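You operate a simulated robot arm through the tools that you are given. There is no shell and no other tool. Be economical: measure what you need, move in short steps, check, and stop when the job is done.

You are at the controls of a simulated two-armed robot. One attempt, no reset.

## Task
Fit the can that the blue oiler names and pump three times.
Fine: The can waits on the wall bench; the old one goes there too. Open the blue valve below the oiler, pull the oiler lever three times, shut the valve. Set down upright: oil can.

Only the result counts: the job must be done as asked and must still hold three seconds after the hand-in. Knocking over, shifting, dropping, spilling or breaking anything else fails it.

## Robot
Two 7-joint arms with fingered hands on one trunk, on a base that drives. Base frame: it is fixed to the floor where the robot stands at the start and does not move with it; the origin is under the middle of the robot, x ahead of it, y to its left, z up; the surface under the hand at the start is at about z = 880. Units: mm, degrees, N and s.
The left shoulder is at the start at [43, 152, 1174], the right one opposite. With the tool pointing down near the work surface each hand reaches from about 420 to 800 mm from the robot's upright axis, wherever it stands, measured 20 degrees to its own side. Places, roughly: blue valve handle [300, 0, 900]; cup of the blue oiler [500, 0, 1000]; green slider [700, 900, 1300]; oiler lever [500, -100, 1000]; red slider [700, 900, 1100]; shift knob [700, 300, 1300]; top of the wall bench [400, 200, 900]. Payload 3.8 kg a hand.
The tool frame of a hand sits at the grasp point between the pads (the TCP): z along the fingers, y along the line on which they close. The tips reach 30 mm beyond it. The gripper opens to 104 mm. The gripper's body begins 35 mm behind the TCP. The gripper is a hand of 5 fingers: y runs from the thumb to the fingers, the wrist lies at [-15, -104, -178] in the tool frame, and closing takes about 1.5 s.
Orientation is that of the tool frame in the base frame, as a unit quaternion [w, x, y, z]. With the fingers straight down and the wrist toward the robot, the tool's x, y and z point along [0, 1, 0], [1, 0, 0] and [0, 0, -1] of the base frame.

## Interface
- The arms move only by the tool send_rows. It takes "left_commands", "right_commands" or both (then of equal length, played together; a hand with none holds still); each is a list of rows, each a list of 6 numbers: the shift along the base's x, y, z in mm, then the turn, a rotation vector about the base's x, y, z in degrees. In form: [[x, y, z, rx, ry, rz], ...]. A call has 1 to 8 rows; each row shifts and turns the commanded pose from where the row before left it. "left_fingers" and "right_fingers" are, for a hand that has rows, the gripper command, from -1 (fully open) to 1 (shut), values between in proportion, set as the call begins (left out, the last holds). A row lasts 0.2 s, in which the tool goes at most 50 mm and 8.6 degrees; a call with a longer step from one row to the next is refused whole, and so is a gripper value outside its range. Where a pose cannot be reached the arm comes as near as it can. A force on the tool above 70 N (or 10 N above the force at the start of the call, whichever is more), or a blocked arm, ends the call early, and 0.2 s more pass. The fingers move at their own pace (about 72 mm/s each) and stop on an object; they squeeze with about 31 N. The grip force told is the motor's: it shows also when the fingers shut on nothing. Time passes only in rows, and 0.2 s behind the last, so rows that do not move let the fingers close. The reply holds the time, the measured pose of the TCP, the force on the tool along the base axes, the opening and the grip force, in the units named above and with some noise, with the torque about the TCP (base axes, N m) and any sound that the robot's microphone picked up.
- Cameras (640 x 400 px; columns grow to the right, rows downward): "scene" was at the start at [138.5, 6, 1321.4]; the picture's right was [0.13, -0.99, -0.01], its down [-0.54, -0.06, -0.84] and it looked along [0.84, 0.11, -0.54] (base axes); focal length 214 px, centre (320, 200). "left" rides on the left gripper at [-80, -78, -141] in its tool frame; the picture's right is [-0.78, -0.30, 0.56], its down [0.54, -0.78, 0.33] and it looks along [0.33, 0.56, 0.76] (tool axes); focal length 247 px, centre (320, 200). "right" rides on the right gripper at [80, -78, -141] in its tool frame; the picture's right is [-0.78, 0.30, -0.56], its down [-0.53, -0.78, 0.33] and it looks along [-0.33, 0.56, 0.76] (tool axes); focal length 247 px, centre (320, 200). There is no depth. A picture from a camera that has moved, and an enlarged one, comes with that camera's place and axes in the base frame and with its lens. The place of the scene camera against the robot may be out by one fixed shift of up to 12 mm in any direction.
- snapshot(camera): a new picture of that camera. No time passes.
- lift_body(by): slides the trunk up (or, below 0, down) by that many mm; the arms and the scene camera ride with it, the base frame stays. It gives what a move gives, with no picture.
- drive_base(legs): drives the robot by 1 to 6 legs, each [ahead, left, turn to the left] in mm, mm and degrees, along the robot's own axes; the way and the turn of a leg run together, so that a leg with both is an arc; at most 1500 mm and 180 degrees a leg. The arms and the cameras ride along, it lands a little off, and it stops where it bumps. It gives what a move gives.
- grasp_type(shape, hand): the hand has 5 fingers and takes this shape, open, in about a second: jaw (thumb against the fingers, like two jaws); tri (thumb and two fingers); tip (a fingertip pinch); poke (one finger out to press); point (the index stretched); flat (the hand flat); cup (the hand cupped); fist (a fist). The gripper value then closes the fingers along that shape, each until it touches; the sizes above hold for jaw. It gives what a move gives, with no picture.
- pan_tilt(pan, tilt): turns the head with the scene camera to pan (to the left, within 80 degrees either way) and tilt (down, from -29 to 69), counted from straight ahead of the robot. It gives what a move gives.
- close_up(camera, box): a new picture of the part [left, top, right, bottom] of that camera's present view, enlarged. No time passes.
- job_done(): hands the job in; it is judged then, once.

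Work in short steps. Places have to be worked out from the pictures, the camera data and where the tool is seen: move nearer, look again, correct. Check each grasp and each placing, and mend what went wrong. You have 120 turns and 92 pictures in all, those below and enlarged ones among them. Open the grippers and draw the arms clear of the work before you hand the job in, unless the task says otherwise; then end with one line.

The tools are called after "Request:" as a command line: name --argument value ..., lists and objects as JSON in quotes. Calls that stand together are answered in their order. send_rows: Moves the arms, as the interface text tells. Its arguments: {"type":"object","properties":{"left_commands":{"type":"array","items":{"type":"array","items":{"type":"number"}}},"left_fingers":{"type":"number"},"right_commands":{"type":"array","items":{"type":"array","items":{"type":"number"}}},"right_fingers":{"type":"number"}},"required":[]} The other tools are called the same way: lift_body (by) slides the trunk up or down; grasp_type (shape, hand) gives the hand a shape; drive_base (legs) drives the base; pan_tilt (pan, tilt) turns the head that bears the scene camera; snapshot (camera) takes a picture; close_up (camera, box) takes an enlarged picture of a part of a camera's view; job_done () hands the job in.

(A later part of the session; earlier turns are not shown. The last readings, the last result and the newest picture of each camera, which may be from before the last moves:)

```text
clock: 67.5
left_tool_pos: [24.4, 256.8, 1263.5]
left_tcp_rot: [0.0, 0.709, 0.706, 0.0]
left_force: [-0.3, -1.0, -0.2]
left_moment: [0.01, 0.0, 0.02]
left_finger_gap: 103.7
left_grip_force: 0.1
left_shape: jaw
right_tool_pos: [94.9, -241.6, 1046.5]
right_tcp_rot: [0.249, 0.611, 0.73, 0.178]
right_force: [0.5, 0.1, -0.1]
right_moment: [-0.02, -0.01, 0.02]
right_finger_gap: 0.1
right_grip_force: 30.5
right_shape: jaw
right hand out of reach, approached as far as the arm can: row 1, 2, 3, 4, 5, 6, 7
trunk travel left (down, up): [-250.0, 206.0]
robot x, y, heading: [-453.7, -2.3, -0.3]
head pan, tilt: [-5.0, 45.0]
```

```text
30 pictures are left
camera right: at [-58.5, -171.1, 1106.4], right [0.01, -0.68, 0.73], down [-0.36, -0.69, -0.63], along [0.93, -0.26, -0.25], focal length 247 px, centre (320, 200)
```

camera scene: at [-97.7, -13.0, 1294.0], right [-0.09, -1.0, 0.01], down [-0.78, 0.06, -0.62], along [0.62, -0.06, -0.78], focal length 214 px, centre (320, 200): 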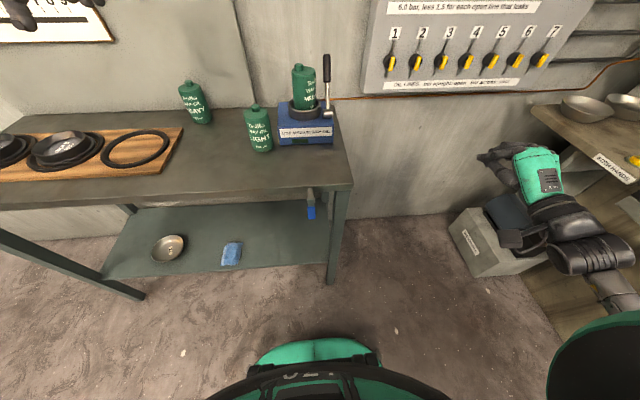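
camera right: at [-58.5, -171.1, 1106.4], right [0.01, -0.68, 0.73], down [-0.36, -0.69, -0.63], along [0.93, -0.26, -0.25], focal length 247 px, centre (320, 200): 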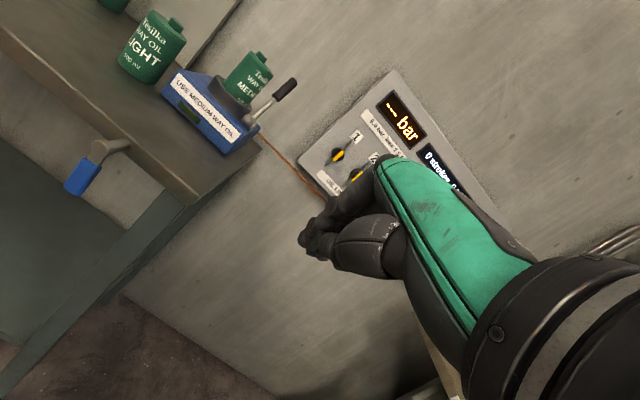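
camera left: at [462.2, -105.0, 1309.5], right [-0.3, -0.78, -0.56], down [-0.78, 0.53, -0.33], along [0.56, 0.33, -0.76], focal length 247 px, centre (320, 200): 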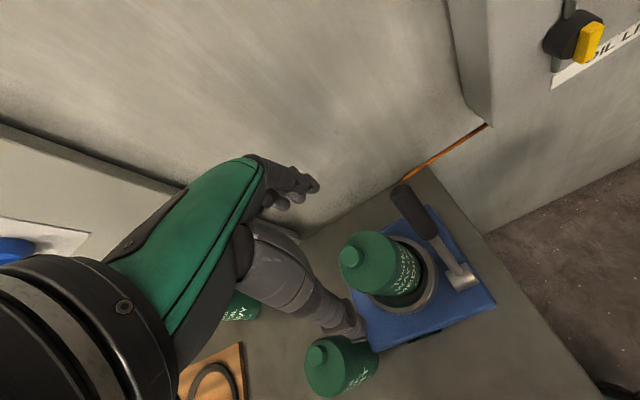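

The arm slides along a joint limit. I raise and extend it while un-pitching to get out of the limit; then I'll re-approach extended.

Request:
send_rows --right_commands '[[30, -10, 35, 0, 8.5, 0], [30, -10, 35, 0, 8.5, 0], [30, -5, 35, 0, 8.5, 0], [35, 0, 30, 0, 8.0, 0], [35, 0, 10, 0, 0, 0], [20, 0, 0, 0, 0, 0]]'

```text
clock: 68.9
left_tool_pos: [25.5, 255.9, 1264.7]
left_tcp_rot: [0.0, 0.708, 0.706, 0.0]
left_force: [-0.6, -0.7, 0.3]
left_moment: [-0.01, 0.01, 0.02]
left_finger_gap: 103.6
left_grip_force: 0.0
left_shape: jaw
right_tool_pos: [232.1, -266.2, 1185.8]
right_tcp_rot: [0.029, 0.636, 0.771, -0.006]
right_force: [0.8, 0.2, -0.2]
right_moment: [-0.05, 0.0, -0.02]
right_finger_gap: 0.0
right_grip_force: 30.7
right_shape: jaw
right hand out of reach, approached as far as the arm can: row 5, 6
trunk travel left (down, up): [-250.0, 206.0]
robot x, y, heading: [-457.3, -1.3, -0.2]
head pan, tilt: [-5.0, 45.0]
```

Now extended and nearly straight down. I drive forward 100 mm for a mid-range reach, then descend to the right of the valve.

Request:
drive_base --legs '[[100, 0, 0]]'

Request:
send_rows --right_commands '[[-25, 15, -35, 0, 0, -6], [-25, 15, -35, 0, 0, -5], [-25, 15, -38, 0, 0, 0], [-25, 15, -38, 0, 0, 0], [-20, 15, -38, 0, 0, 0], [-10, 15, -38, 0, 0, 0], [0, 15, -35, 0, 0, 0]]'

```text
clock: 70.1
left_tool_pos: [124.4, 256.6, 1263.7]
left_tcp_rot: [0.0, 0.708, 0.706, 0.001]
left_force: [0.5, 0.5, 0.2]
left_moment: [0.04, 0.0, -0.03]
left_finger_gap: 103.7
left_grip_force: 0.1
left_shape: jaw
right_tool_pos: [330.3, -264.8, 1185.6]
right_tcp_rot: [0.03, 0.638, 0.77, -0.006]
right_force: [-0.2, -0.1, 0.1]
right_moment: [0.01, 0.01, 0.02]
right_finger_gap: 0.0
right_grip_force: 30.8
right_shape: jaw
trunk travel left (down, up): [-250.0, 206.0]
robot x, y, heading: [-354.4, 4.8, -0.4]
head pan, tilt: [-5.0, 45.0]
```

```text
clock: 71.7
left_tool_pos: [125.3, 256.0, 1263.3]
left_tcp_rot: [0.0, 0.708, 0.706, 0.0]
left_force: [0.1, -0.4, -0.5]
left_moment: [0.03, 0.01, 0.03]
left_finger_gap: 103.9
left_grip_force: 0.1
left_shape: jaw
right_tool_pos: [203.3, -158.8, 929.3]
right_tcp_rot: [0.029, 0.709, 0.705, -0.009]
right_force: [-0.5, -0.5, 0.1]
right_moment: [0.0, -0.01, -0.03]
right_finger_gap: 0.0
right_grip_force: 31.6
right_shape: jaw
trunk travel left (down, up): [-250.0, 206.0]
robot x, y, heading: [-356.8, -1.5, -0.1]
head pan, tilt: [-5.0, 45.0]
```

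Works. Now I pitch 34° here and lower toward valve height, still clear to the right.

Request:
send_rows --right_commands '[[0, 5, -20, 0, -8.5, 0], [0, 5, -20, 0, -8.5, 0], [0, 5, -20, 0, -8.5, 0], [0, 5, -20, 0, -8.5, 0], [0, 10, -20, 0, 0, 0], [0, 10, -20, 0, 0, 0], [0, 0, -15, 0, 0, 0]]'

Request:
snapshot --camera "right"

Request:
snapshot --camera "scene"

```text
clock: 73.3
left_tool_pos: [124.8, 255.2, 1263.3]
left_tcp_rot: [0.001, 0.708, 0.706, -0.002]
left_force: [0.4, 0.5, 0.1]
left_moment: [-0.02, 0.01, 0.02]
left_finger_gap: 103.6
left_grip_force: 0.0
left_shape: jaw
right_tool_pos: [200.2, -122.7, 837.6]
right_tcp_rot: [0.122, 0.7, 0.698, 0.091]
right_force: [0.3, 0.1, -0.5]
right_moment: [-0.01, 0.02, -0.03]
right_finger_gap: 0.1
right_grip_force: 31.2
right_shape: jaw
right hand out of reach, approached as far as the arm can: row 2, 3, 4
trunk travel left (down, up): [-250.0, 206.0]
robot x, y, heading: [-360.3, -2.5, -0.5]
head pan, tilt: [-5.0, 45.0]
```

```text
29 pictures are left
camera right: at [86.5, -37.9, 946.7], right [0.11, -0.75, 0.65], down [-0.65, -0.55, -0.53], along [0.75, -0.37, -0.55], focal length 247 px, centre (320, 200)
```

right: 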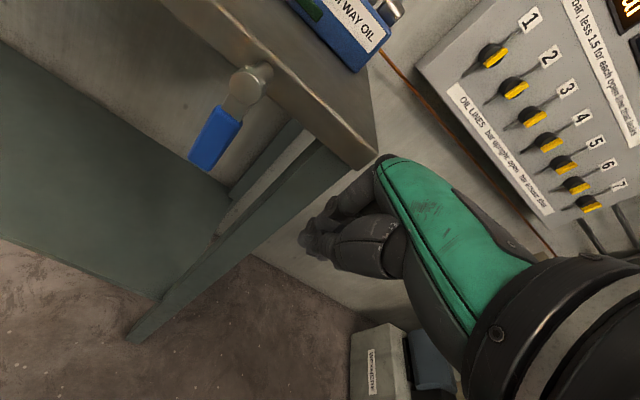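

```text
28 pictures are left
camera scene: at [-230.7, -12.7, 1294.0], right [-0.09, -1.0, 0.01], down [-0.78, 0.07, -0.62], along [0.62, -0.06, -0.78], focal length 214 px, centre (320, 200)
```

scene: 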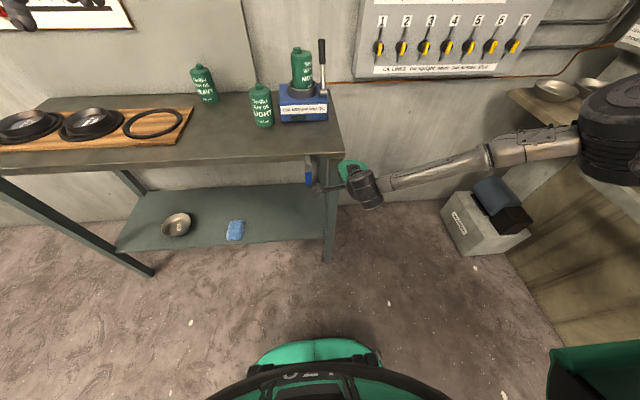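

Pitch is limited because the shoulder is high above the valve. I raise the hand, lower the trunk 240 mm so the forearm can come in flat, then pitch.

Request:
send_rows --right_commands '[[0, -10, 40, 0, 0, 0], [0, -10, 40, 0, 0, 0], [0, -10, 40, 0, 0, 0], [0, -10, 40, 0, 0, 0], [0, -10, 40, 0, 0, 0], [0, 0, 40, 0, 0, 0]]'

Request:
lift_body --by -240

Request:
send_rows --right_commands '[[0, 0, 0, 0, -8.5, 0], [0, 0, 0, 0, -8.5, 0], [0, 0, 0, 0, -8.5, 0], [0, 0, 0, 0, -8.5, 0], [0, 0, 0, 0, -8.5, 0], [0, 0, 0, 0, -8.5, 0]]'

```text
clock: 74.7
left_tool_pos: [124.0, 257.4, 1263.3]
left_tcp_rot: [0.001, 0.708, 0.706, -0.001]
left_force: [0.6, -0.5, -0.4]
left_moment: [0.03, -0.04, -0.02]
left_finger_gap: 103.7
left_grip_force: 0.1
left_shape: jaw
right_tool_pos: [199.3, -170.7, 1078.5]
right_tcp_rot: [0.122, 0.7, 0.698, 0.091]
right_force: [0.1, -0.3, 0.1]
right_moment: [0.03, 0.0, 0.0]
right_finger_gap: 0.2
right_grip_force: 30.7
right_shape: jaw
trunk travel left (down, up): [-250.0, 206.0]
robot x, y, heading: [-357.1, -1.7, -0.2]
head pan, tilt: [-5.0, 45.0]
```

```text
clock: 77.2
left_tool_pos: [123.7, 256.9, 1024.4]
left_tcp_rot: [0.001, 0.709, 0.705, -0.001]
left_force: [-0.4, 0.2, -0.7]
left_moment: [-0.01, -0.02, 0.01]
left_finger_gap: 103.8
left_grip_force: 0.1
left_shape: jaw
right_tool_pos: [200.6, -172.2, 838.6]
right_tcp_rot: [0.122, 0.699, 0.698, 0.091]
right_force: [0.4, 0.6, 0.3]
right_moment: [0.01, -0.07, 0.0]
right_finger_gap: 0.0
right_grip_force: 30.7
right_shape: jaw
trunk travel left (down, up): [-10.0, 446.0]
robot x, y, heading: [-358.6, -2.5, -0.1]
head pan, tilt: [-5.0, 45.0]
```

```text
clock: 78.6
left_tool_pos: [123.6, 256.3, 1024.2]
left_tcp_rot: [0.0, 0.709, 0.706, 0.0]
left_force: [0.0, 0.7, -0.2]
left_moment: [-0.02, 0.0, -0.01]
left_finger_gap: 103.7
left_grip_force: 0.0
left_shape: jaw
right_tool_pos: [230.5, -155.9, 842.6]
right_tcp_rot: [0.264, 0.657, 0.666, 0.235]
right_force: [0.1, 0.5, 0.1]
right_moment: [0.03, 0.01, 0.0]
right_finger_gap: 0.0
right_grip_force: 30.9
right_shape: jaw
right hand out of reach, approached as far as the arm can: row 2, 3, 4, 5, 6
trunk travel left (down, up): [-10.0, 446.0]
robot x, y, heading: [-356.0, 2.9, -0.2]
head pan, tilt: [-5.0, 45.0]
```

Pitch reached 41°, which should suffice for the fingertips alone to cross the handle plane. I lower and approach just right of the handle.

Request:
send_rows --right_commands '[[0, 20, -10, 0, 0, 0], [0, 20, -10, 0, 0, 0], [0, 20, -10, 0, 0, 0], [4, 10, 0, 0, 0, 0]]'

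Request:
pan_tilt --pan -10 --tilt 5

Request:
snapshot --camera "scene"

Request:
snapshot --camera "right"

```text
clock: 79.6
left_tool_pos: [126.2, 256.0, 1023.0]
left_tcp_rot: [0.0, 0.707, 0.707, -0.001]
left_force: [-0.7, -0.1, 0.5]
left_moment: [0.0, -0.04, -0.03]
left_finger_gap: 103.8
left_grip_force: 0.1
left_shape: jaw
right_tool_pos: [236.1, -85.8, 813.8]
right_tcp_rot: [0.263, 0.659, 0.665, 0.234]
right_force: [0.5, -0.7, 0.5]
right_moment: [0.02, 0.01, 0.0]
right_finger_gap: 0.1
right_grip_force: 30.8
right_shape: jaw
trunk travel left (down, up): [-10.0, 446.0]
robot x, y, heading: [-353.8, -1.5, -0.3]
head pan, tilt: [-5.0, 45.0]
```

```text
clock: 80.6
left_tool_pos: [124.7, 256.6, 1023.8]
left_tcp_rot: [0.0, 0.708, 0.706, -0.001]
left_force: [-0.4, -0.1, 0.6]
left_moment: [0.03, 0.0, 0.01]
left_finger_gap: 103.8
left_grip_force: 0.1
left_shape: jaw
right_tool_pos: [234.5, -85.1, 813.8]
right_tcp_rot: [0.264, 0.658, 0.665, 0.234]
right_force: [-0.3, 0.2, 0.3]
right_moment: [-0.02, -0.01, -0.03]
right_finger_gap: 0.1
right_grip_force: 31.5
right_shape: jaw
trunk travel left (down, up): [-10.0, 446.0]
robot x, y, heading: [-355.4, 3.1, -0.4]
head pan, tilt: [-10.0, 5.0]
```

```text
27 pictures are left
camera scene: at [-42.9, -22.5, 1009.4], right [-0.16, -0.98, 0.09], down [-0.57, 0.02, -0.82], along [0.81, -0.18, -0.56], focal length 214 px, centre (320, 200)
```

scene: 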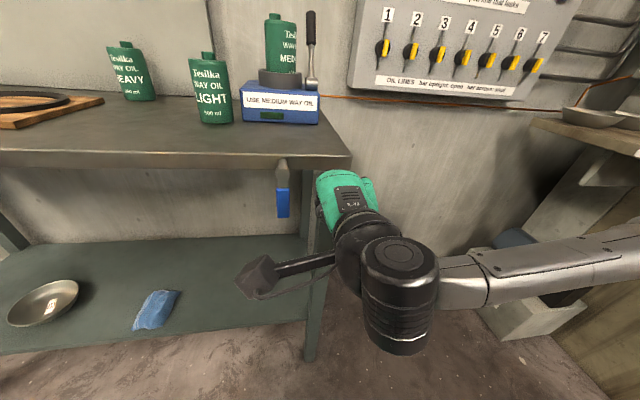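

```text
26 pictures are left
camera right: at [84.7, -3.9, 866.8], right [-0.15, -0.75, 0.65], down [-0.37, -0.57, -0.74], along [0.92, -0.35, -0.19], focal length 247 px, centre (320, 200)
```

right: 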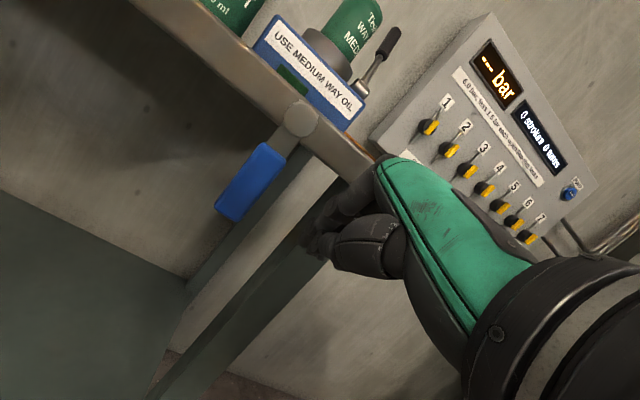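

The right camera puts the hub at (251,-21,866) and the handle tip at z≈785. I raise a little and push left in small steps until contact.

Request:
send_rows --right_commands '[[2, 10, 4, 0, 0, 0], [2, 10, 4, 0, 0, 0], [0, 6, 0, 0, 0, 0], [0, 6, 0, 0, 0, 0], [0, 6, 0, 0, 0, 0]]'

Request:
snapshot --camera "right"

```text
clock: 81.8
left_tool_pos: [125.8, 255.2, 1023.0]
left_tcp_rot: [0.001, 0.708, 0.706, -0.001]
left_force: [0.1, 0.6, -0.2]
left_moment: [-0.05, 0.0, -0.02]
left_finger_gap: 103.8
left_grip_force: 0.1
left_shape: jaw
right_tool_pos: [238.2, -48.7, 822.1]
right_tcp_rot: [0.264, 0.659, 0.665, 0.233]
right_force: [0.3, -0.1, -0.6]
right_moment: [0.0, -0.01, 0.01]
right_finger_gap: 0.1
right_grip_force: 31.1
right_shape: jaw
trunk travel left (down, up): [-10.0, 446.0]
robot x, y, heading: [-356.8, -1.0, -0.2]
head pan, tilt: [-10.0, 5.0]
```

```text
25 pictures are left
camera right: at [89.0, 33.5, 874.3], right [-0.15, -0.75, 0.65], down [-0.37, -0.57, -0.74], along [0.92, -0.35, -0.19], focal length 247 px, centre (320, 200)
```

right: 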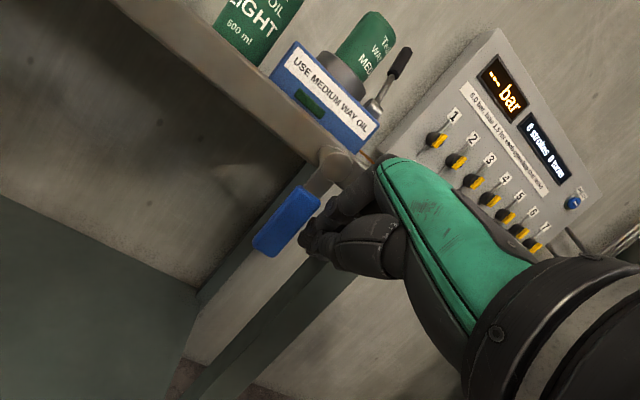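

The fingertips are almost at the handle. I push left a few more mm and read the force.

Request:
send_rows --right_commands '[[0, 6, 0, 0, 0, 0], [0, 6, 0, 0, 0, 0], [0, 6, 0, 0, 0, 0], [0, 6, 0, 0, 0, 0]]'

Request:
snapshot --camera "right"

```text
clock: 82.8
left_tool_pos: [124.5, 256.8, 1023.9]
left_tcp_rot: [0.0, 0.708, 0.706, 0.0]
left_force: [0.6, -0.6, -0.6]
left_moment: [0.01, 0.03, 0.03]
left_finger_gap: 103.8
left_grip_force: 0.1
left_shape: jaw
right_tool_pos: [238.3, -25.3, 822.0]
right_tcp_rot: [0.263, 0.657, 0.666, 0.235]
right_force: [-2.8, -3.7, -0.3]
right_moment: [0.03, -0.03, -0.01]
right_finger_gap: 0.1
right_grip_force: 30.7
right_shape: jaw
trunk travel left (down, up): [-10.0, 446.0]
robot x, y, heading: [-352.5, 2.6, -0.2]
head pan, tilt: [-10.0, 5.0]
```

```text
24 pictures are left
camera right: at [87.9, 57.2, 875.1], right [-0.15, -0.75, 0.65], down [-0.37, -0.56, -0.74], along [0.92, -0.35, -0.19], focal length 247 px, centre (320, 200)
```

right: 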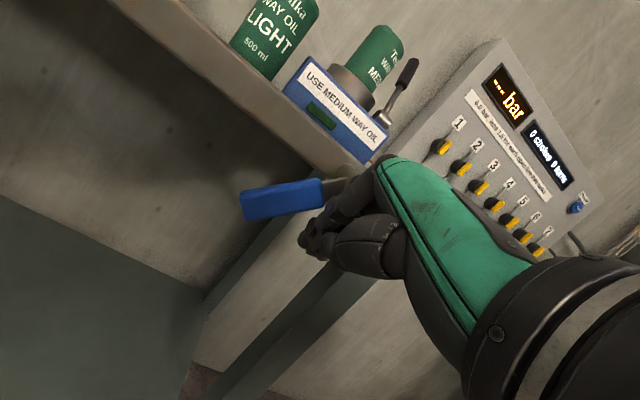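

The handle turns to the left with ~4 N. I continue along the arc, left and up.

Request:
send_rows --right_commands '[[0, 8, 2, 0, 0, 0], [0, 8, 5, 0, 0, 0], [0, 7, 7, 0, 0, 0], [0, 5, 8, 0, 0, 0]]'

Request:
snapshot --camera "right"

```text
clock: 83.8
left_tool_pos: [124.8, 255.7, 1022.8]
left_tcp_rot: [0.0, 0.708, 0.707, 0.001]
left_force: [0.7, 0.2, -0.4]
left_moment: [-0.01, -0.01, -0.02]
left_finger_gap: 103.6
left_grip_force: 0.1
left_shape: jaw
right_tool_pos: [237.6, 3.9, 841.1]
right_tcp_rot: [0.262, 0.658, 0.667, 0.231]
right_force: [-17.5, -1.5, -15.1]
right_moment: [-0.08, -0.07, 0.14]
right_finger_gap: 0.0
right_grip_force: 30.9
right_shape: jaw
trunk travel left (down, up): [-10.0, 446.0]
robot x, y, heading: [-357.3, -0.2, -0.2]
head pan, tilt: [-10.0, 5.0]
```

```text
23 pictures are left
camera right: at [86.8, 85.8, 894.8], right [-0.14, -0.75, 0.65], down [-0.37, -0.57, -0.73], along [0.92, -0.34, -0.2], focal length 247 px, centre (320, 200)
```

right: 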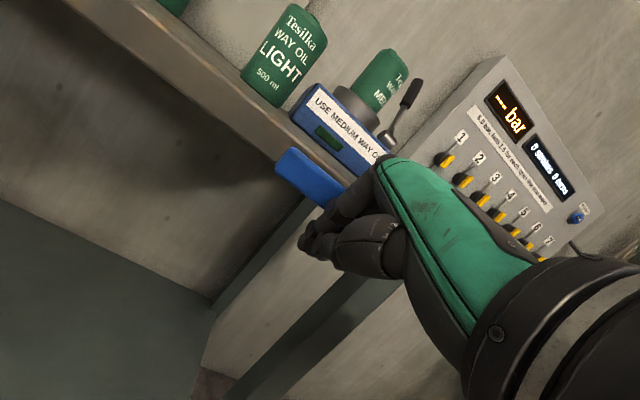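

The handle is now nearly parallel to the bench edge, and force rose (stop reached). I back the hand off toward the robot and down, then look.

Request:
send_rows --right_commands '[[-10, 0, -8, 0, 0, 0], [-30, 0, -15, 0, 0, 0], [-35, -10, -10, 0, 0, 0], [-30, -20, 0, 0, 0, 0], [0, -30, 0, 0, 0, 0], [0, 0, 0, 0, 0, 0]]'

Request:
snapshot --camera "right"

Request:
snapshot --camera "scene"

```text
clock: 85.2
left_tool_pos: [124.4, 257.4, 1023.0]
left_tcp_rot: [0.001, 0.708, 0.706, -0.001]
left_force: [0.3, -1.0, -0.2]
left_moment: [0.02, -0.01, 0.02]
left_finger_gap: 103.8
left_grip_force: 0.0
left_shape: jaw
right_tool_pos: [158.9, -26.7, 811.9]
right_tcp_rot: [0.263, 0.658, 0.666, 0.233]
right_force: [0.4, 0.1, -0.1]
right_moment: [0.0, 0.02, -0.03]
right_finger_gap: 0.0
right_grip_force: 31.4
right_shape: jaw
right hand out of reach, approached as far as the arm can: row 4, 5
trunk travel left (down, up): [-10.0, 446.0]
robot x, y, heading: [-355.7, 0.7, -0.4]
head pan, tilt: [-10.0, 5.0]
```

```text
22 pictures are left
camera right: at [8.2, 55.6, 863.4], right [-0.15, -0.75, 0.65], down [-0.37, -0.57, -0.74], along [0.92, -0.35, -0.19], focal length 247 px, centre (320, 200)
```

right: 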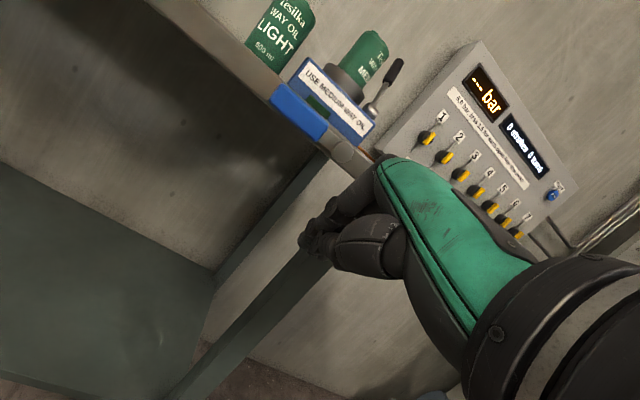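

```text
21 pictures are left
camera scene: at [-43.0, -22.2, 1009.5], right [-0.16, -0.98, 0.09], down [-0.57, 0.02, -0.82], along [0.81, -0.18, -0.56], focal length 214 px, centre (320, 200)
```

scene: 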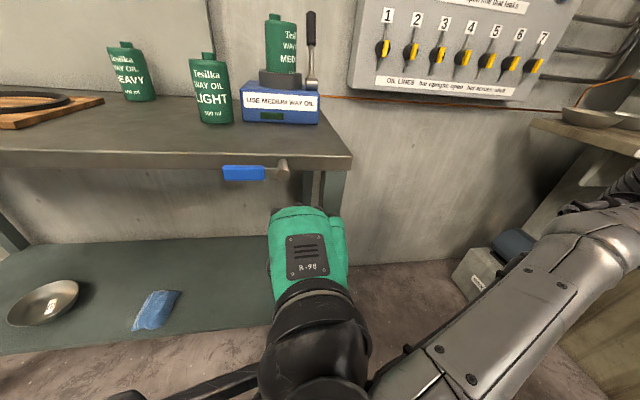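

The valve handle has turned its quarter turn (now across to the left). I raise the trunk back, un-pitch the right hand, and open its fingers partway.

Request:
lift_body --by 240

Request:
send_rows --right_commands '[[0, -20, 30, 0, 8.4, 0], [0, -20, 30, 0, 8.4, 0], [0, -20, 30, 0, 8.4, 0], [10, -20, 30, 0, 8.4, 0], [20, -10, 30, 0, 7.4, 0], [30, 0, 20, 0, 0, 0], [40, 0, 0, 0, 0, 0]]' --right_fingers -0.3

```text
clock: 87.7
left_tool_pos: [126.3, 255.9, 1263.1]
left_tcp_rot: [-0.001, 0.708, 0.706, -0.001]
left_force: [0.0, -0.4, 0.4]
left_moment: [0.01, 0.03, -0.02]
left_finger_gap: 103.7
left_grip_force: 0.1
left_shape: jaw
right_tool_pos: [158.4, -26.2, 1048.3]
right_tcp_rot: [0.263, 0.658, 0.666, 0.234]
right_force: [0.2, -0.4, 0.0]
right_moment: [-0.01, 0.0, -0.02]
right_finger_gap: 0.0
right_grip_force: 31.0
right_shape: jaw
trunk travel left (down, up): [-250.0, 206.0]
robot x, y, heading: [-355.1, 3.4, -0.4]
head pan, tilt: [-10.0, 5.0]
```

```text
clock: 89.3
left_tool_pos: [127.4, 256.8, 1263.1]
left_tcp_rot: [0.0, 0.708, 0.706, -0.002]
left_force: [0.8, -0.5, -0.2]
left_moment: [0.0, 0.0, -0.02]
left_finger_gap: 104.0
left_grip_force: 0.0
left_shape: jaw
right_tool_pos: [260.5, -116.9, 1219.4]
right_tcp_rot: [0.013, 0.697, 0.716, -0.012]
right_force: [0.0, 0.1, -0.2]
right_moment: [-0.01, -0.02, 0.01]
right_finger_gap: 67.3
right_grip_force: 0.1
right_shape: jaw
trunk travel left (down, up): [-250.0, 206.0]
robot x, y, heading: [-357.7, -0.7, -0.3]
head pan, tilt: [-10.0, 5.0]
```

Orientation is straight down again. I drive forward 225 mm and look at the lever from above.

Request:
drive_base --legs '[[225, 0, 0]]'

Request:
pan_tilt --pan -8 --tilt 28

Request:
snapshot --camera "scene"

Request:
snapshot --camera "right"

```text
clock: 91.0
left_tool_pos: [348.6, 257.0, 1264.7]
left_tcp_rot: [0.001, 0.708, 0.706, 0.0]
left_force: [-0.2, 0.2, -0.1]
left_moment: [0.01, -0.03, -0.02]
left_finger_gap: 103.9
left_grip_force: 0.1
left_shape: jaw
right_tool_pos: [483.3, -116.6, 1220.9]
right_tcp_rot: [0.014, 0.698, 0.716, -0.01]
right_force: [0.2, -0.9, 0.0]
right_moment: [0.03, 0.01, 0.0]
right_finger_gap: 67.4
right_grip_force: 0.0
right_shape: jaw
trunk travel left (down, up): [-250.0, 206.0]
robot x, y, heading: [-133.2, -2.2, 0.1]
head pan, tilt: [-10.0, 5.0]
```

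```text
clock: 91.9
left_tool_pos: [349.5, 257.1, 1263.9]
left_tcp_rot: [0.001, 0.708, 0.706, 0.0]
left_force: [0.6, -0.1, -0.1]
left_moment: [-0.01, -0.01, -0.02]
left_finger_gap: 104.0
left_grip_force: 0.1
left_shape: jaw
right_tool_pos: [484.0, -117.0, 1220.2]
right_tcp_rot: [0.014, 0.698, 0.716, -0.011]
right_force: [-0.6, 0.6, 0.5]
right_moment: [-0.01, 0.0, 0.01]
right_finger_gap: 67.8
right_grip_force: 0.1
right_shape: jaw
trunk travel left (down, up): [-250.0, 206.0]
robot x, y, heading: [-133.7, 0.5, 0.2]
head pan, tilt: [-8.0, 28.0]
```

```text
20 pictures are left
camera scene: at [6.9, -18.9, 1318.5], right [-0.14, -0.99, 0.02], down [-0.56, 0.07, -0.82], along [0.82, -0.13, -0.56], focal length 214 px, centre (320, 200)
```

scene: 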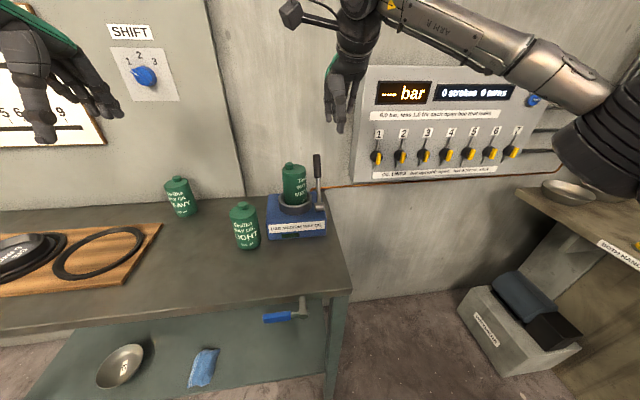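

```text
19 pictures are left
camera right: at [404.7, -34.8, 1359.4], right [0.31, -0.75, 0.58], down [-0.76, -0.57, -0.32], along [0.57, -0.35, -0.75], focal length 247 px, centre (320, 200)
```

right: 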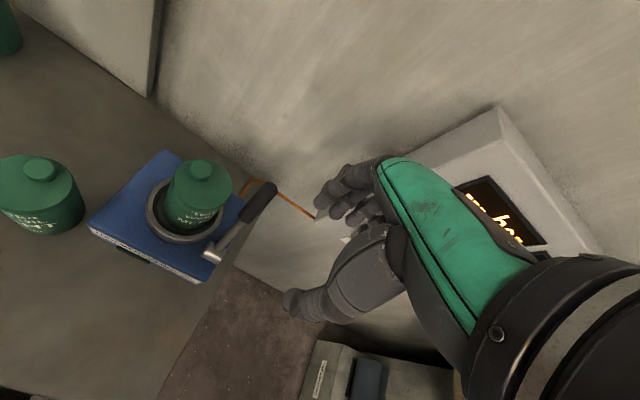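

Lever measured: pivot (507,-92,948), knob top (588,-87,1070). I position the open hand over it, thumb in front and fingers behind, and lower.

Request:
send_rows --right_commands '[[22, 4, -15, 0, 0, 0], [24, 4, -20, 0, 0, 0], [24, 5, -25, 0, 0, 0], [20, 4, -30, 0, 0, 0], [0, 0, 0, 0, 0, 0]]' --right_fingers -0.54

Request:
snapshot --camera "right"

Request:
close_up --camera "scene" --box '[250, 80, 410, 240]'

```text
clock: 93.1
left_tool_pos: [349.1, 256.9, 1263.8]
left_tcp_rot: [0.0, 0.708, 0.706, 0.001]
left_force: [0.4, -0.1, -0.5]
left_moment: [-0.01, 0.0, -0.02]
left_finger_gap: 103.9
left_grip_force: 0.1
left_shape: jaw
right_tool_pos: [573.7, -100.7, 1130.5]
right_tcp_rot: [0.013, 0.697, 0.716, -0.012]
right_force: [-0.4, 0.6, 0.8]
right_moment: [0.02, 0.0, -0.01]
right_finger_gap: 79.9
right_grip_force: 0.0
right_shape: jaw
trunk travel left (down, up): [-250.0, 206.0]
robot x, y, heading: [-134.3, 0.7, -0.3]
head pan, tilt: [-8.0, 28.0]
```

```text
18 pictures are left
camera right: at [495.0, -18.9, 1269.4], right [0.31, -0.75, 0.58], down [-0.76, -0.57, -0.32], along [0.57, -0.35, -0.75], focal length 247 px, centre (320, 200)
```

right: 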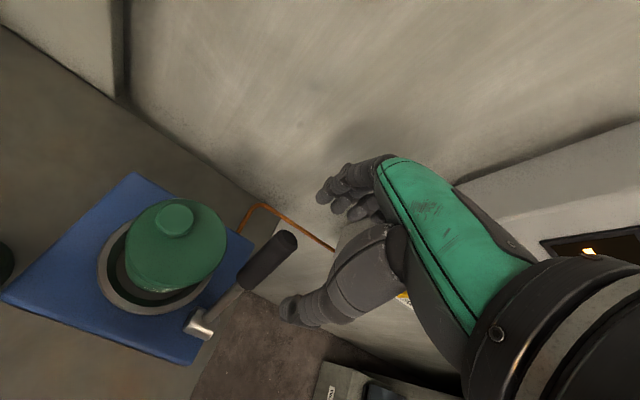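

```text
2.50 times, centred on (330, 160) of scene
camera zoom: at [6.2, -19.2, 1318.6], right [-0.14, -0.99, 0.02], down [-0.56, 0.07, -0.82], along [0.82, -0.12, -0.56], focal length 536 px, centre (295, 300)
```

zoom: 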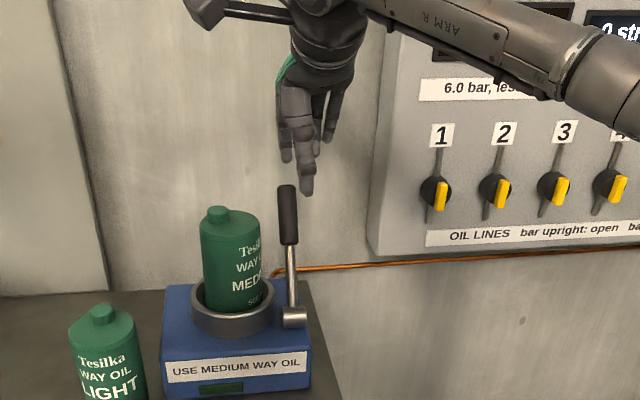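

The knob top is between thumb and fingers, slightly left. I trim y by +4 and lower 85 mm around it.

Request:
send_rows --right_commands '[[4, 4, -20, 0, 0, 0], [0, 0, -25, 0, 0, 0], [0, 0, -20, 0, 0, 0], [0, 0, -18, 0, 0, 0], [0, 0, 0, 0, 0, 0]]'

Request:
snapshot --camera "right"

Request:
close_up --camera "scene" --box '[250, 80, 410, 240]'

```text
clock: 94.3
left_tool_pos: [350.8, 256.6, 1263.0]
left_tcp_rot: [0.0, 0.708, 0.706, -0.001]
left_force: [-0.2, 0.7, 0.4]
left_moment: [0.02, 0.0, 0.01]
left_finger_gap: 103.7
left_grip_force: 0.1
left_shape: jaw
right_tool_pos: [578.2, -95.4, 1047.0]
right_tcp_rot: [0.014, 0.698, 0.716, -0.011]
right_force: [-0.6, -0.7, -0.1]
right_moment: [0.01, 0.04, 0.03]
right_finger_gap: 79.9
right_grip_force: 0.0
right_shape: jaw
trunk travel left (down, up): [-250.0, 206.0]
robot x, y, heading: [-131.1, -2.3, -0.1]
head pan, tilt: [-8.0, 28.0]
```

```text
16 pictures are left
camera right: at [498.4, -14.5, 1186.0], right [0.31, -0.75, 0.58], down [-0.76, -0.57, -0.32], along [0.57, -0.35, -0.75], focal length 247 px, centre (320, 200)
```

right: 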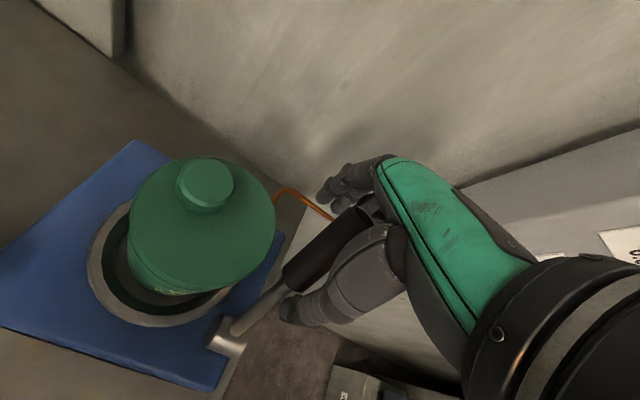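

```text
2.50 times, centred on (330, 160) of scene
camera zoom: at [6.5, -19.0, 1318.6], right [-0.14, -0.99, 0.02], down [-0.56, 0.07, -0.82], along [0.82, -0.12, -0.57], focal length 536 px, centre (295, 300)
```

zoom: 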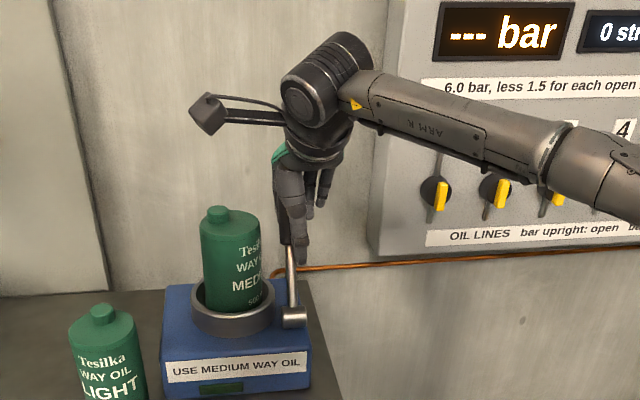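

The lever is caged. I pull it toward me along its arc to about upright and read force and sound.

Request:
send_rows --right_commands '[[-14, 0, 9, 0, 0, 0], [-15, 0, 7, 0, 0, 0], [-17, 0, 4, 0, 0, 0], [-17, 0, 2, 0, 0, 0], [-17, 0, 0, 0, 0, 0]]' --right_fingers -0.3

Request:
close_up --camera "scene" --box '[250, 80, 410, 240]'

```text
clock: 95.5
left_tool_pos: [348.7, 256.7, 1263.1]
left_tcp_rot: [0.001, 0.707, 0.707, -0.001]
left_force: [0.7, 0.3, 0.7]
left_moment: [-0.02, 0.01, -0.01]
left_finger_gap: 103.8
left_grip_force: 0.0
left_shape: jaw
right_tool_pos: [497.7, -95.0, 1069.8]
right_tcp_rot: [0.014, 0.697, 0.717, -0.011]
right_force: [4.5, 1.5, 6.0]
right_moment: [-0.04, -0.09, -0.02]
right_finger_gap: 68.4
right_grip_force: 0.1
right_shape: jaw
trunk travel left (down, up): [-250.0, 206.0]
robot x, y, heading: [-130.8, 2.9, -0.3]
head pan, tilt: [-8.0, 28.0]
```

```text
2.50 times, centred on (330, 160) of scene
camera zoom: at [6.4, -18.6, 1318.5], right [-0.14, -0.99, 0.02], down [-0.56, 0.07, -0.82], along [0.82, -0.12, -0.57], focal length 536 px, centre (295, 300)
```

zoom: 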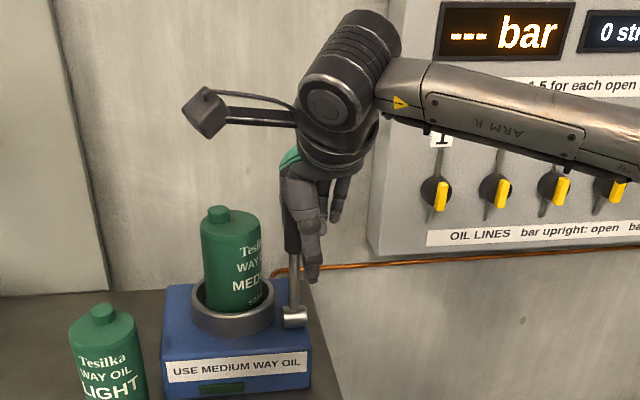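

The lever follows with ~5 N. I continue pulling forward and down, pitching the hand with it.

Request:
send_rows --right_commands '[[-17, 0, -1, 0, -7, 0], [-16, 0, -4, 0, -7, 0], [-16, 0, -7, 0, -7, 0], [-15, 0, -9, 0, -7, 0], [-13, 0, -11, 0, -7, 0]]'

Request:
snapshot --camera "scene"

```text
clock: 96.7
left_tool_pos: [352.0, 256.9, 1263.1]
left_tcp_rot: [0.0, 0.708, 0.706, -0.002]
left_force: [0.1, 0.0, 0.9]
left_moment: [-0.04, 0.03, 0.02]
left_finger_gap: 103.7
left_grip_force: 0.1
left_shape: jaw
right_tool_pos: [426.6, -86.6, 1043.4]
right_tcp_rot: [0.22, 0.667, 0.684, 0.198]
right_force: [18.1, 1.5, 18.9]
right_moment: [0.09, 0.69, -0.08]
right_finger_gap: 68.9
right_grip_force: 0.0
right_shape: jaw
right hand out of reach, approached as far as the arm can: row 5
trunk travel left (down, up): [-250.0, 206.0]
robot x, y, heading: [-127.5, 3.7, -0.4]
head pan, tilt: [-8.0, 28.0]
```

```text
13 pictures are left
camera scene: at [9.4, -18.3, 1318.5], right [-0.14, -0.99, 0.02], down [-0.56, 0.07, -0.82], along [0.81, -0.13, -0.57], focal length 214 px, centre (320, 200)
```

scene: 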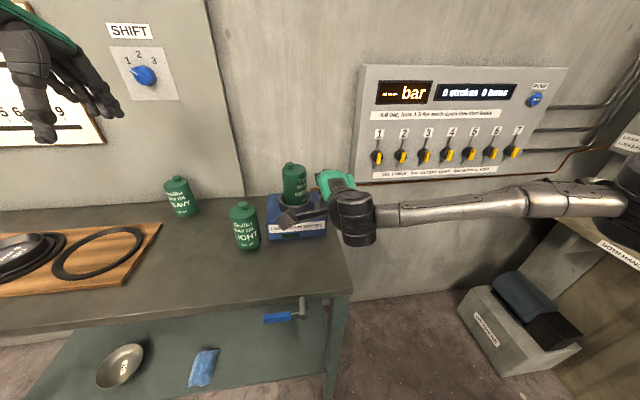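

Force rose to ~26 N at about 40° forward, likely the end stop. I check lever and display closely.

Request:
close_up --camera "scene" --box '[260, 70, 540, 245]'

```text
2.29 times, centred on (400, 158) of scene
camera zoom: at [9.4, -18.3, 1318.5], right [-0.14, -0.99, 0.02], down [-0.56, 0.07, -0.82], along [0.81, -0.13, -0.57], focal length 490 px, centre (137, 297)
```

zoom: 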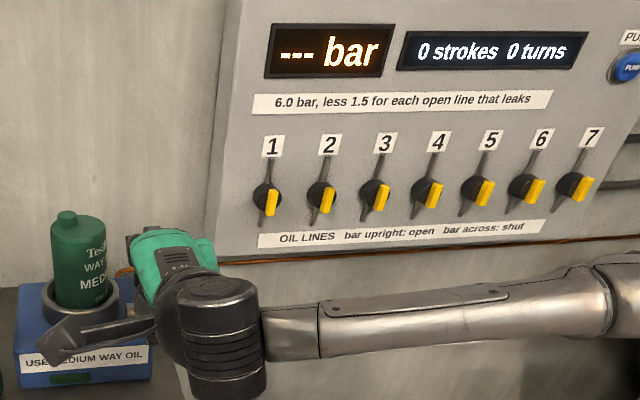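

Count shows 0. I pull a little further to tell an end stop from plain lever resistance.

Request:
send_rows --right_commands '[[-6, -2, -5, 0, 0, 0], [-6, -2, -6, 0, 0, 0], [-5, 0, -6, 0, 0, 0], [0, 0, 0, 0, 0, 0]]'

Request:
close_up --camera "right" --box '[100, 100, 500, 400]'

```text
clock: 97.5
left_tool_pos: [353.5, 261.8, 1261.5]
left_tcp_rot: [0.0, 0.706, 0.708, -0.002]
left_force: [-0.8, 0.4, 0.0]
left_moment: [0.0, -0.04, 0.01]
left_finger_gap: 104.1
left_grip_force: 0.0
left_shape: jaw
right_tool_pos: [419.7, -84.1, 1039.4]
right_tcp_rot: [0.239, 0.664, 0.675, 0.217]
right_force: [26.9, 13.8, 13.5]
right_moment: [-0.75, 1.16, 0.13]
right_finger_gap: 70.8
right_grip_force: 0.1
right_shape: jaw
trunk travel left (down, up): [-250.0, 206.0]
robot x, y, heading: [-130.4, 3.2, -0.1]
head pan, tilt: [-8.0, 28.0]
stopped in row 3 (right hand): the force on the tool passed its limit at 74 N (the readings are from after the stop); the commanded pose is now the measured one
```

```text
1.33 times, centred on (300, 250) of right
camera zoom: at [272.6, -4.4, 1103.9], right [-0.1, -0.75, 0.65], down [-0.41, -0.56, -0.72], along [0.91, -0.34, -0.25], focal length 329 px, centre (347, 133)
```

zoom: 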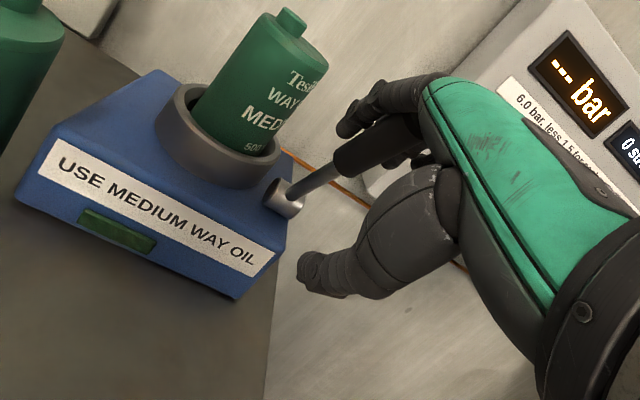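

That was a hard end stop (74 N), so the full pull is at about −42°. I push the lever back along its arc with the thumb, un-pitching.

Request:
send_rows --right_commands '[[17, -2, 12, 0, 7.5, 0], [19, -2, 10, 0, 7.5, 0], [21, -2, 7, 0, 7.5, 0], [21, -2, 3, 0, 7.5, 0], [22, -2, -1, 0, 7.5, 0], [21, 0, -4, 0, 0, 0], [21, 0, -8, 0, 0, 0], [16, 0, -10, 0, 0, 0]]'

Request:
close_up --camera "scene" --box '[260, 70, 540, 245]'

```text
clock: 99.3
left_tool_pos: [350.7, 254.4, 1264.1]
left_tcp_rot: [0.0, 0.709, 0.705, -0.001]
left_force: [-0.1, 0.6, 0.7]
left_moment: [-0.01, -0.01, 0.03]
left_finger_gap: 103.9
left_grip_force: 0.1
left_shape: jaw
right_tool_pos: [573.3, -104.8, 1045.7]
right_tcp_rot: [0.007, 0.701, 0.713, -0.013]
right_force: [0.4, 0.5, 0.7]
right_moment: [0.03, 0.0, -0.01]
right_finger_gap: 67.9
right_grip_force: 0.0
right_shape: jaw
trunk travel left (down, up): [-250.0, 206.0]
robot x, y, heading: [-130.0, -0.8, -0.2]
head pan, tilt: [-8.0, 28.0]
```

```text
2.29 times, centred on (400, 158) of scene
camera zoom: at [8.1, -21.0, 1318.4], right [-0.14, -0.99, 0.01], down [-0.56, 0.07, -0.82], along [0.81, -0.12, -0.57], focal length 490 px, centre (137, 297)
```

zoom: 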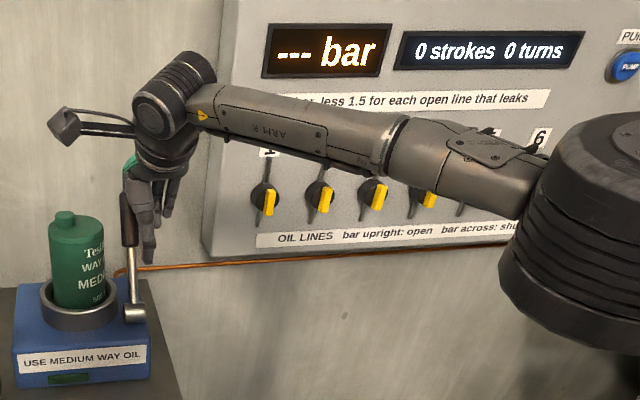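

The lever returned to rest on its own (zero force). Second stroke: pull, correcting y by +8.

Request:
send_rows --right_commands '[[-10, 8, 8, 0, 0, 0], [-16, 0, 8, 0, 0, 0], [-17, 0, 5, 0, 0, 0], [-17, 0, 2, 0, -5, 0], [-18, 0, 0, 0, -7, 0], [-17, 0, -3, 0, -7, 0], [-17, 0, -6, 0, -7, 0], [-15, 0, -9, 0, -7, 0]]'

Request:
send_rows --right_commands '[[-12, 0, -9, 0, -5, 0], [-6, 0, -5, 0, 0, 0], [-3, 0, -3, 0, 0, 0], [-3, 0, -2, 0, 0, 0]]'

```text
clock: 101.1
left_tool_pos: [347.5, 260.4, 1264.6]
left_tcp_rot: [0.001, 0.707, 0.707, 0.0]
left_force: [-0.3, 0.3, -0.6]
left_moment: [0.0, 0.02, -0.02]
left_finger_gap: 103.9
left_grip_force: 0.1
left_shape: jaw
right_tool_pos: [443.1, -88.6, 1053.4]
right_tcp_rot: [0.21, 0.672, 0.684, 0.189]
right_force: [0.7, 5.7, 9.9]
right_moment: [-0.18, -0.11, 0.05]
right_finger_gap: 68.0
right_grip_force: 0.2
right_shape: jaw
trunk travel left (down, up): [-250.0, 206.0]
robot x, y, heading: [-131.6, 0.2, -0.1]
head pan, tilt: [-8.0, 28.0]
```

```text
clock: 102.1
left_tool_pos: [351.7, 262.4, 1262.6]
left_tcp_rot: [0.002, 0.707, 0.708, -0.002]
left_force: [-0.4, 0.2, 0.5]
left_moment: [0.0, 0.01, 0.02]
left_finger_gap: 103.9
left_grip_force: 0.0
left_shape: jaw
right_tool_pos: [425.2, -85.1, 1040.2]
right_tcp_rot: [0.244, 0.664, 0.672, 0.22]
right_force: [21.8, 17.4, 30.1]
right_moment: [-0.9, 0.84, 0.11]
right_finger_gap: 71.1
right_grip_force: 0.0
right_shape: jaw
trunk travel left (down, up): [-250.0, 206.0]
robot x, y, heading: [-127.7, 1.6, 0.0]
head pan, tilt: [-8.0, 28.0]
```

The stop was reached again (~40 N). I return the lever.

Request:
send_rows --right_commands '[[17, -2, 12, 0, 7.5, 0], [19, -2, 10, 0, 7.5, 0], [21, -2, 7, 0, 7.5, 0], [21, -1, 3, 0, 7.5, 0], [22, -1, -1, 0, 7.5, 0], [21, 0, -4, 0, 0, 0], [20, 0, -8, 0, 0, 0], [14, 0, -10, 0, 0, 0]]'

Request:
close_up --camera "right" --box '[100, 100, 500, 400]'

```text
clock: 103.9
left_tool_pos: [349.6, 259.8, 1262.8]
left_tcp_rot: [0.001, 0.707, 0.707, -0.001]
left_force: [-1.1, -0.1, 0.8]
left_moment: [-0.03, 0.01, 0.0]
left_finger_gap: 103.9
left_grip_force: 0.1
left_shape: jaw
right_tool_pos: [576.6, -98.5, 1042.4]
right_tcp_rot: [0.011, 0.7, 0.714, -0.012]
right_force: [0.7, -0.7, -0.3]
right_moment: [0.0, 0.01, 0.02]
right_finger_gap: 67.6
right_grip_force: 0.0
right_shape: jaw
trunk travel left (down, up): [-250.0, 206.0]
robot x, y, heading: [-129.7, -2.0, -0.1]
head pan, tilt: [-8.0, 28.0]
```

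```text
1.33 times, centred on (300, 250) of right
camera zoom: at [498.3, -16.3, 1181.5], right [0.31, -0.75, 0.58], down [-0.77, -0.56, -0.31], along [0.56, -0.35, -0.75], focal length 329 px, centre (347, 133)
```

zoom: 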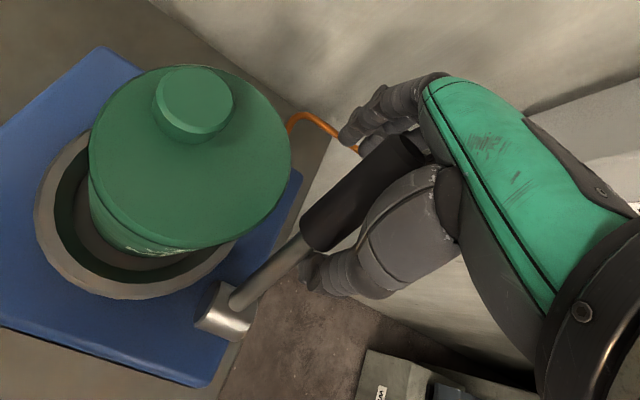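

The lever is at rest, matching the start. Third stroke.

Request:
send_rows --right_commands '[[-13, 2, 10, 0, 0, 0], [-16, 0, 8, 0, 0, 0], [-17, 0, 5, 0, 0, 0], [-17, 0, 2, 0, -5, 0], [-18, 0, 0, 0, -7, 0], [-17, 0, -3, 0, -7, 0], [-17, 0, -6, 0, -7, 0], [-15, 0, -9, 0, -7, 0]]'

Request:
send_rows --right_commands '[[-12, 0, -9, 0, -5, 0], [-6, 0, -5, 0, 0, 0], [-3, 0, -3, 0, 0, 0], [-3, 0, -2, 0, 0, 0]]'

Request:
send_rows --right_commands '[[17, -2, 12, 0, 7.5, 0], [19, -2, 10, 0, 7.5, 0], [21, -2, 7, 0, 7.5, 0], [21, -1, 3, 0, 7.5, 0], [22, -1, -1, 0, 7.5, 0], [21, 0, -4, 0, 0, 0], [20, 0, -8, 0, 0, 0], [14, 0, -10, 0, 0, 0]]'

Request:
close_up --camera "scene" --box '[260, 70, 540, 245]'

```text
clock: 105.7
left_tool_pos: [347.6, 257.7, 1264.5]
left_tcp_rot: [0.002, 0.707, 0.708, 0.0]
left_force: [0.4, -0.2, -0.3]
left_moment: [0.01, 0.01, 0.0]
left_finger_gap: 103.7
left_grip_force: 0.0
left_shape: jaw
right_tool_pos: [444.3, -96.2, 1050.7]
right_tcp_rot: [0.213, 0.672, 0.683, 0.191]
right_force: [-0.4, 2.4, 10.2]
right_moment: [-0.01, -0.02, 0.04]
right_finger_gap: 68.3
right_grip_force: 0.1
right_shape: jaw
trunk travel left (down, up): [-250.0, 206.0]
robot x, y, heading: [-128.3, 0.8, -0.2]
head pan, tilt: [-8.0, 28.0]
```

```text
clock: 106.7
left_tool_pos: [352.6, 266.6, 1261.6]
left_tcp_rot: [0.002, 0.707, 0.708, -0.003]
left_force: [1.1, -0.8, -0.7]
left_moment: [0.03, 0.02, -0.01]
left_finger_gap: 104.0
left_grip_force: 0.0
left_shape: jaw
right_tool_pos: [429.0, -87.5, 1038.0]
right_tcp_rot: [0.248, 0.66, 0.672, 0.226]
right_force: [33.6, 25.1, 39.4]
right_moment: [-1.12, 1.55, -0.11]
right_finger_gap: 70.7
right_grip_force: 0.1
right_shape: jaw
trunk travel left (down, up): [-250.0, 206.0]
robot x, y, heading: [-129.5, 3.1, 0.1]
head pan, tilt: [-8.0, 28.0]
```

```text
clock: 108.5
left_tool_pos: [350.4, 257.3, 1263.1]
left_tcp_rot: [-0.001, 0.707, 0.707, 0.0]
left_force: [-0.2, -0.9, -0.2]
left_moment: [0.01, 0.03, 0.02]
left_finger_gap: 103.8
left_grip_force: 0.1
left_shape: jaw
right_tool_pos: [578.8, -105.0, 1037.6]
right_tcp_rot: [0.012, 0.699, 0.715, -0.007]
right_force: [0.1, 0.3, -0.3]
right_moment: [0.01, 0.01, 0.04]
right_finger_gap: 67.7
right_grip_force: 0.1
right_shape: jaw
trunk travel left (down, up): [-250.0, 206.0]
robot x, y, heading: [-131.1, 2.3, 0.1]
head pan, tilt: [-8.0, 28.0]
```

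```text
2.29 times, centred on (400, 158) of scene
camera zoom: at [8.9, -18.8, 1318.3], right [-0.14, -0.99, 0.02], down [-0.56, 0.07, -0.82], along [0.81, -0.12, -0.57], focal length 490 px, centre (137, 297)
```

zoom: 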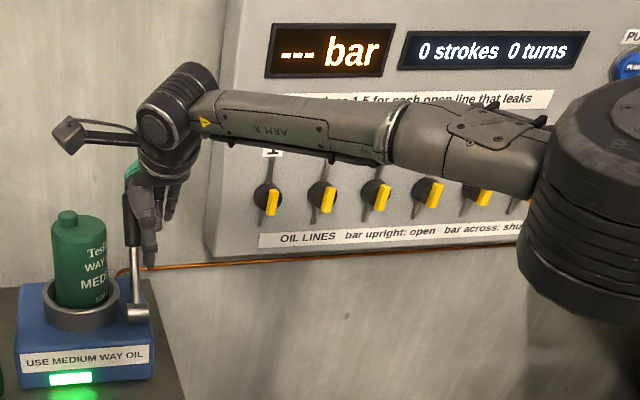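

The oiler's green lamp is lit: three strokes counted. Now I lift the right hand clear and park it to the right; the left hand will shut the valve (mirror of the proven approach).

Request:
send_rows --right_commands '[[0, 0, 40, 0, 0, 0], [0, 0, 45, 0, 0, 0], [0, 0, 45, 0, 0, 0], [-10, -10, 45, 0, 0, 0], [-25, -40, 5, 0, 0, 0], [-25, -42, 0, 0, 0, 0], [-25, -42, 0, 0, 0, 0], [-15, -45, 10, 0, 0, 0]]'

Request:
drive_base --legs '[[-225, 0, 0]]'

Request:
send_rows --left_commands '[[15, -12, -45, 0, 0, 0], [15, -12, -45, 0, 0, 0], [15, -12, -45, 0, 0, 0], [15, -12, -45, 0, 0, 0], [10, -12, -45, 0, 0, 0], [5, -12, -45, 0, 0, 0], [0, -12, -45, 0, 0, 0], [0, -12, -20, 0, 0, 0]]' --left_fingers 1

```text
clock: 110.3
left_tool_pos: [349.9, 256.4, 1263.5]
left_tcp_rot: [0.001, 0.708, 0.706, 0.0]
left_force: [-0.2, -0.6, 0.7]
left_moment: [0.03, 0.01, 0.02]
left_finger_gap: 103.8
left_grip_force: 0.0
left_shape: jaw
right_tool_pos: [476.3, -285.0, 1228.5]
right_tcp_rot: [0.014, 0.699, 0.715, -0.006]
right_force: [-0.2, -1.0, -0.5]
right_moment: [0.01, -0.02, 0.0]
right_finger_gap: 68.0
right_grip_force: 0.1
right_shape: jaw
trunk travel left (down, up): [-250.0, 206.0]
robot x, y, heading: [-130.6, 1.0, 0.3]
head pan, tilt: [-8.0, 28.0]
```

```text
clock: 112.0
left_tool_pos: [128.3, 258.4, 1263.9]
left_tcp_rot: [0.0, 0.707, 0.707, -0.001]
left_force: [0.4, -0.3, -0.2]
left_moment: [0.0, -0.04, -0.04]
left_finger_gap: 103.9
left_grip_force: 0.0
left_shape: jaw
right_tool_pos: [255.2, -282.9, 1228.3]
right_tcp_rot: [0.013, 0.7, 0.714, -0.006]
right_force: [-0.8, -0.6, -0.2]
right_moment: [-0.01, -0.01, 0.0]
right_finger_gap: 67.7
right_grip_force: 0.1
right_shape: jaw
trunk travel left (down, up): [-250.0, 206.0]
robot x, y, heading: [-352.3, 0.3, 0.2]
head pan, tilt: [-8.0, 28.0]
```

```text
clock: 113.8
left_tool_pos: [200.9, 161.7, 927.5]
left_tcp_rot: [0.001, 0.707, 0.707, 0.0]
left_force: [0.1, 0.5, 0.0]
left_moment: [-0.02, -0.03, 0.0]
left_finger_gap: 0.0
left_grip_force: 30.7
left_shape: jaw
right_tool_pos: [254.3, -284.2, 1229.8]
right_tcp_rot: [0.013, 0.7, 0.714, -0.007]
right_force: [-0.4, -0.5, -0.2]
right_moment: [-0.02, -0.01, -0.01]
right_finger_gap: 68.1
right_grip_force: 0.0
right_shape: jaw
trunk travel left (down, up): [-250.0, 206.0]
robot x, y, heading: [-354.5, 1.4, -0.4]
head pan, tilt: [-8.0, 28.0]
```

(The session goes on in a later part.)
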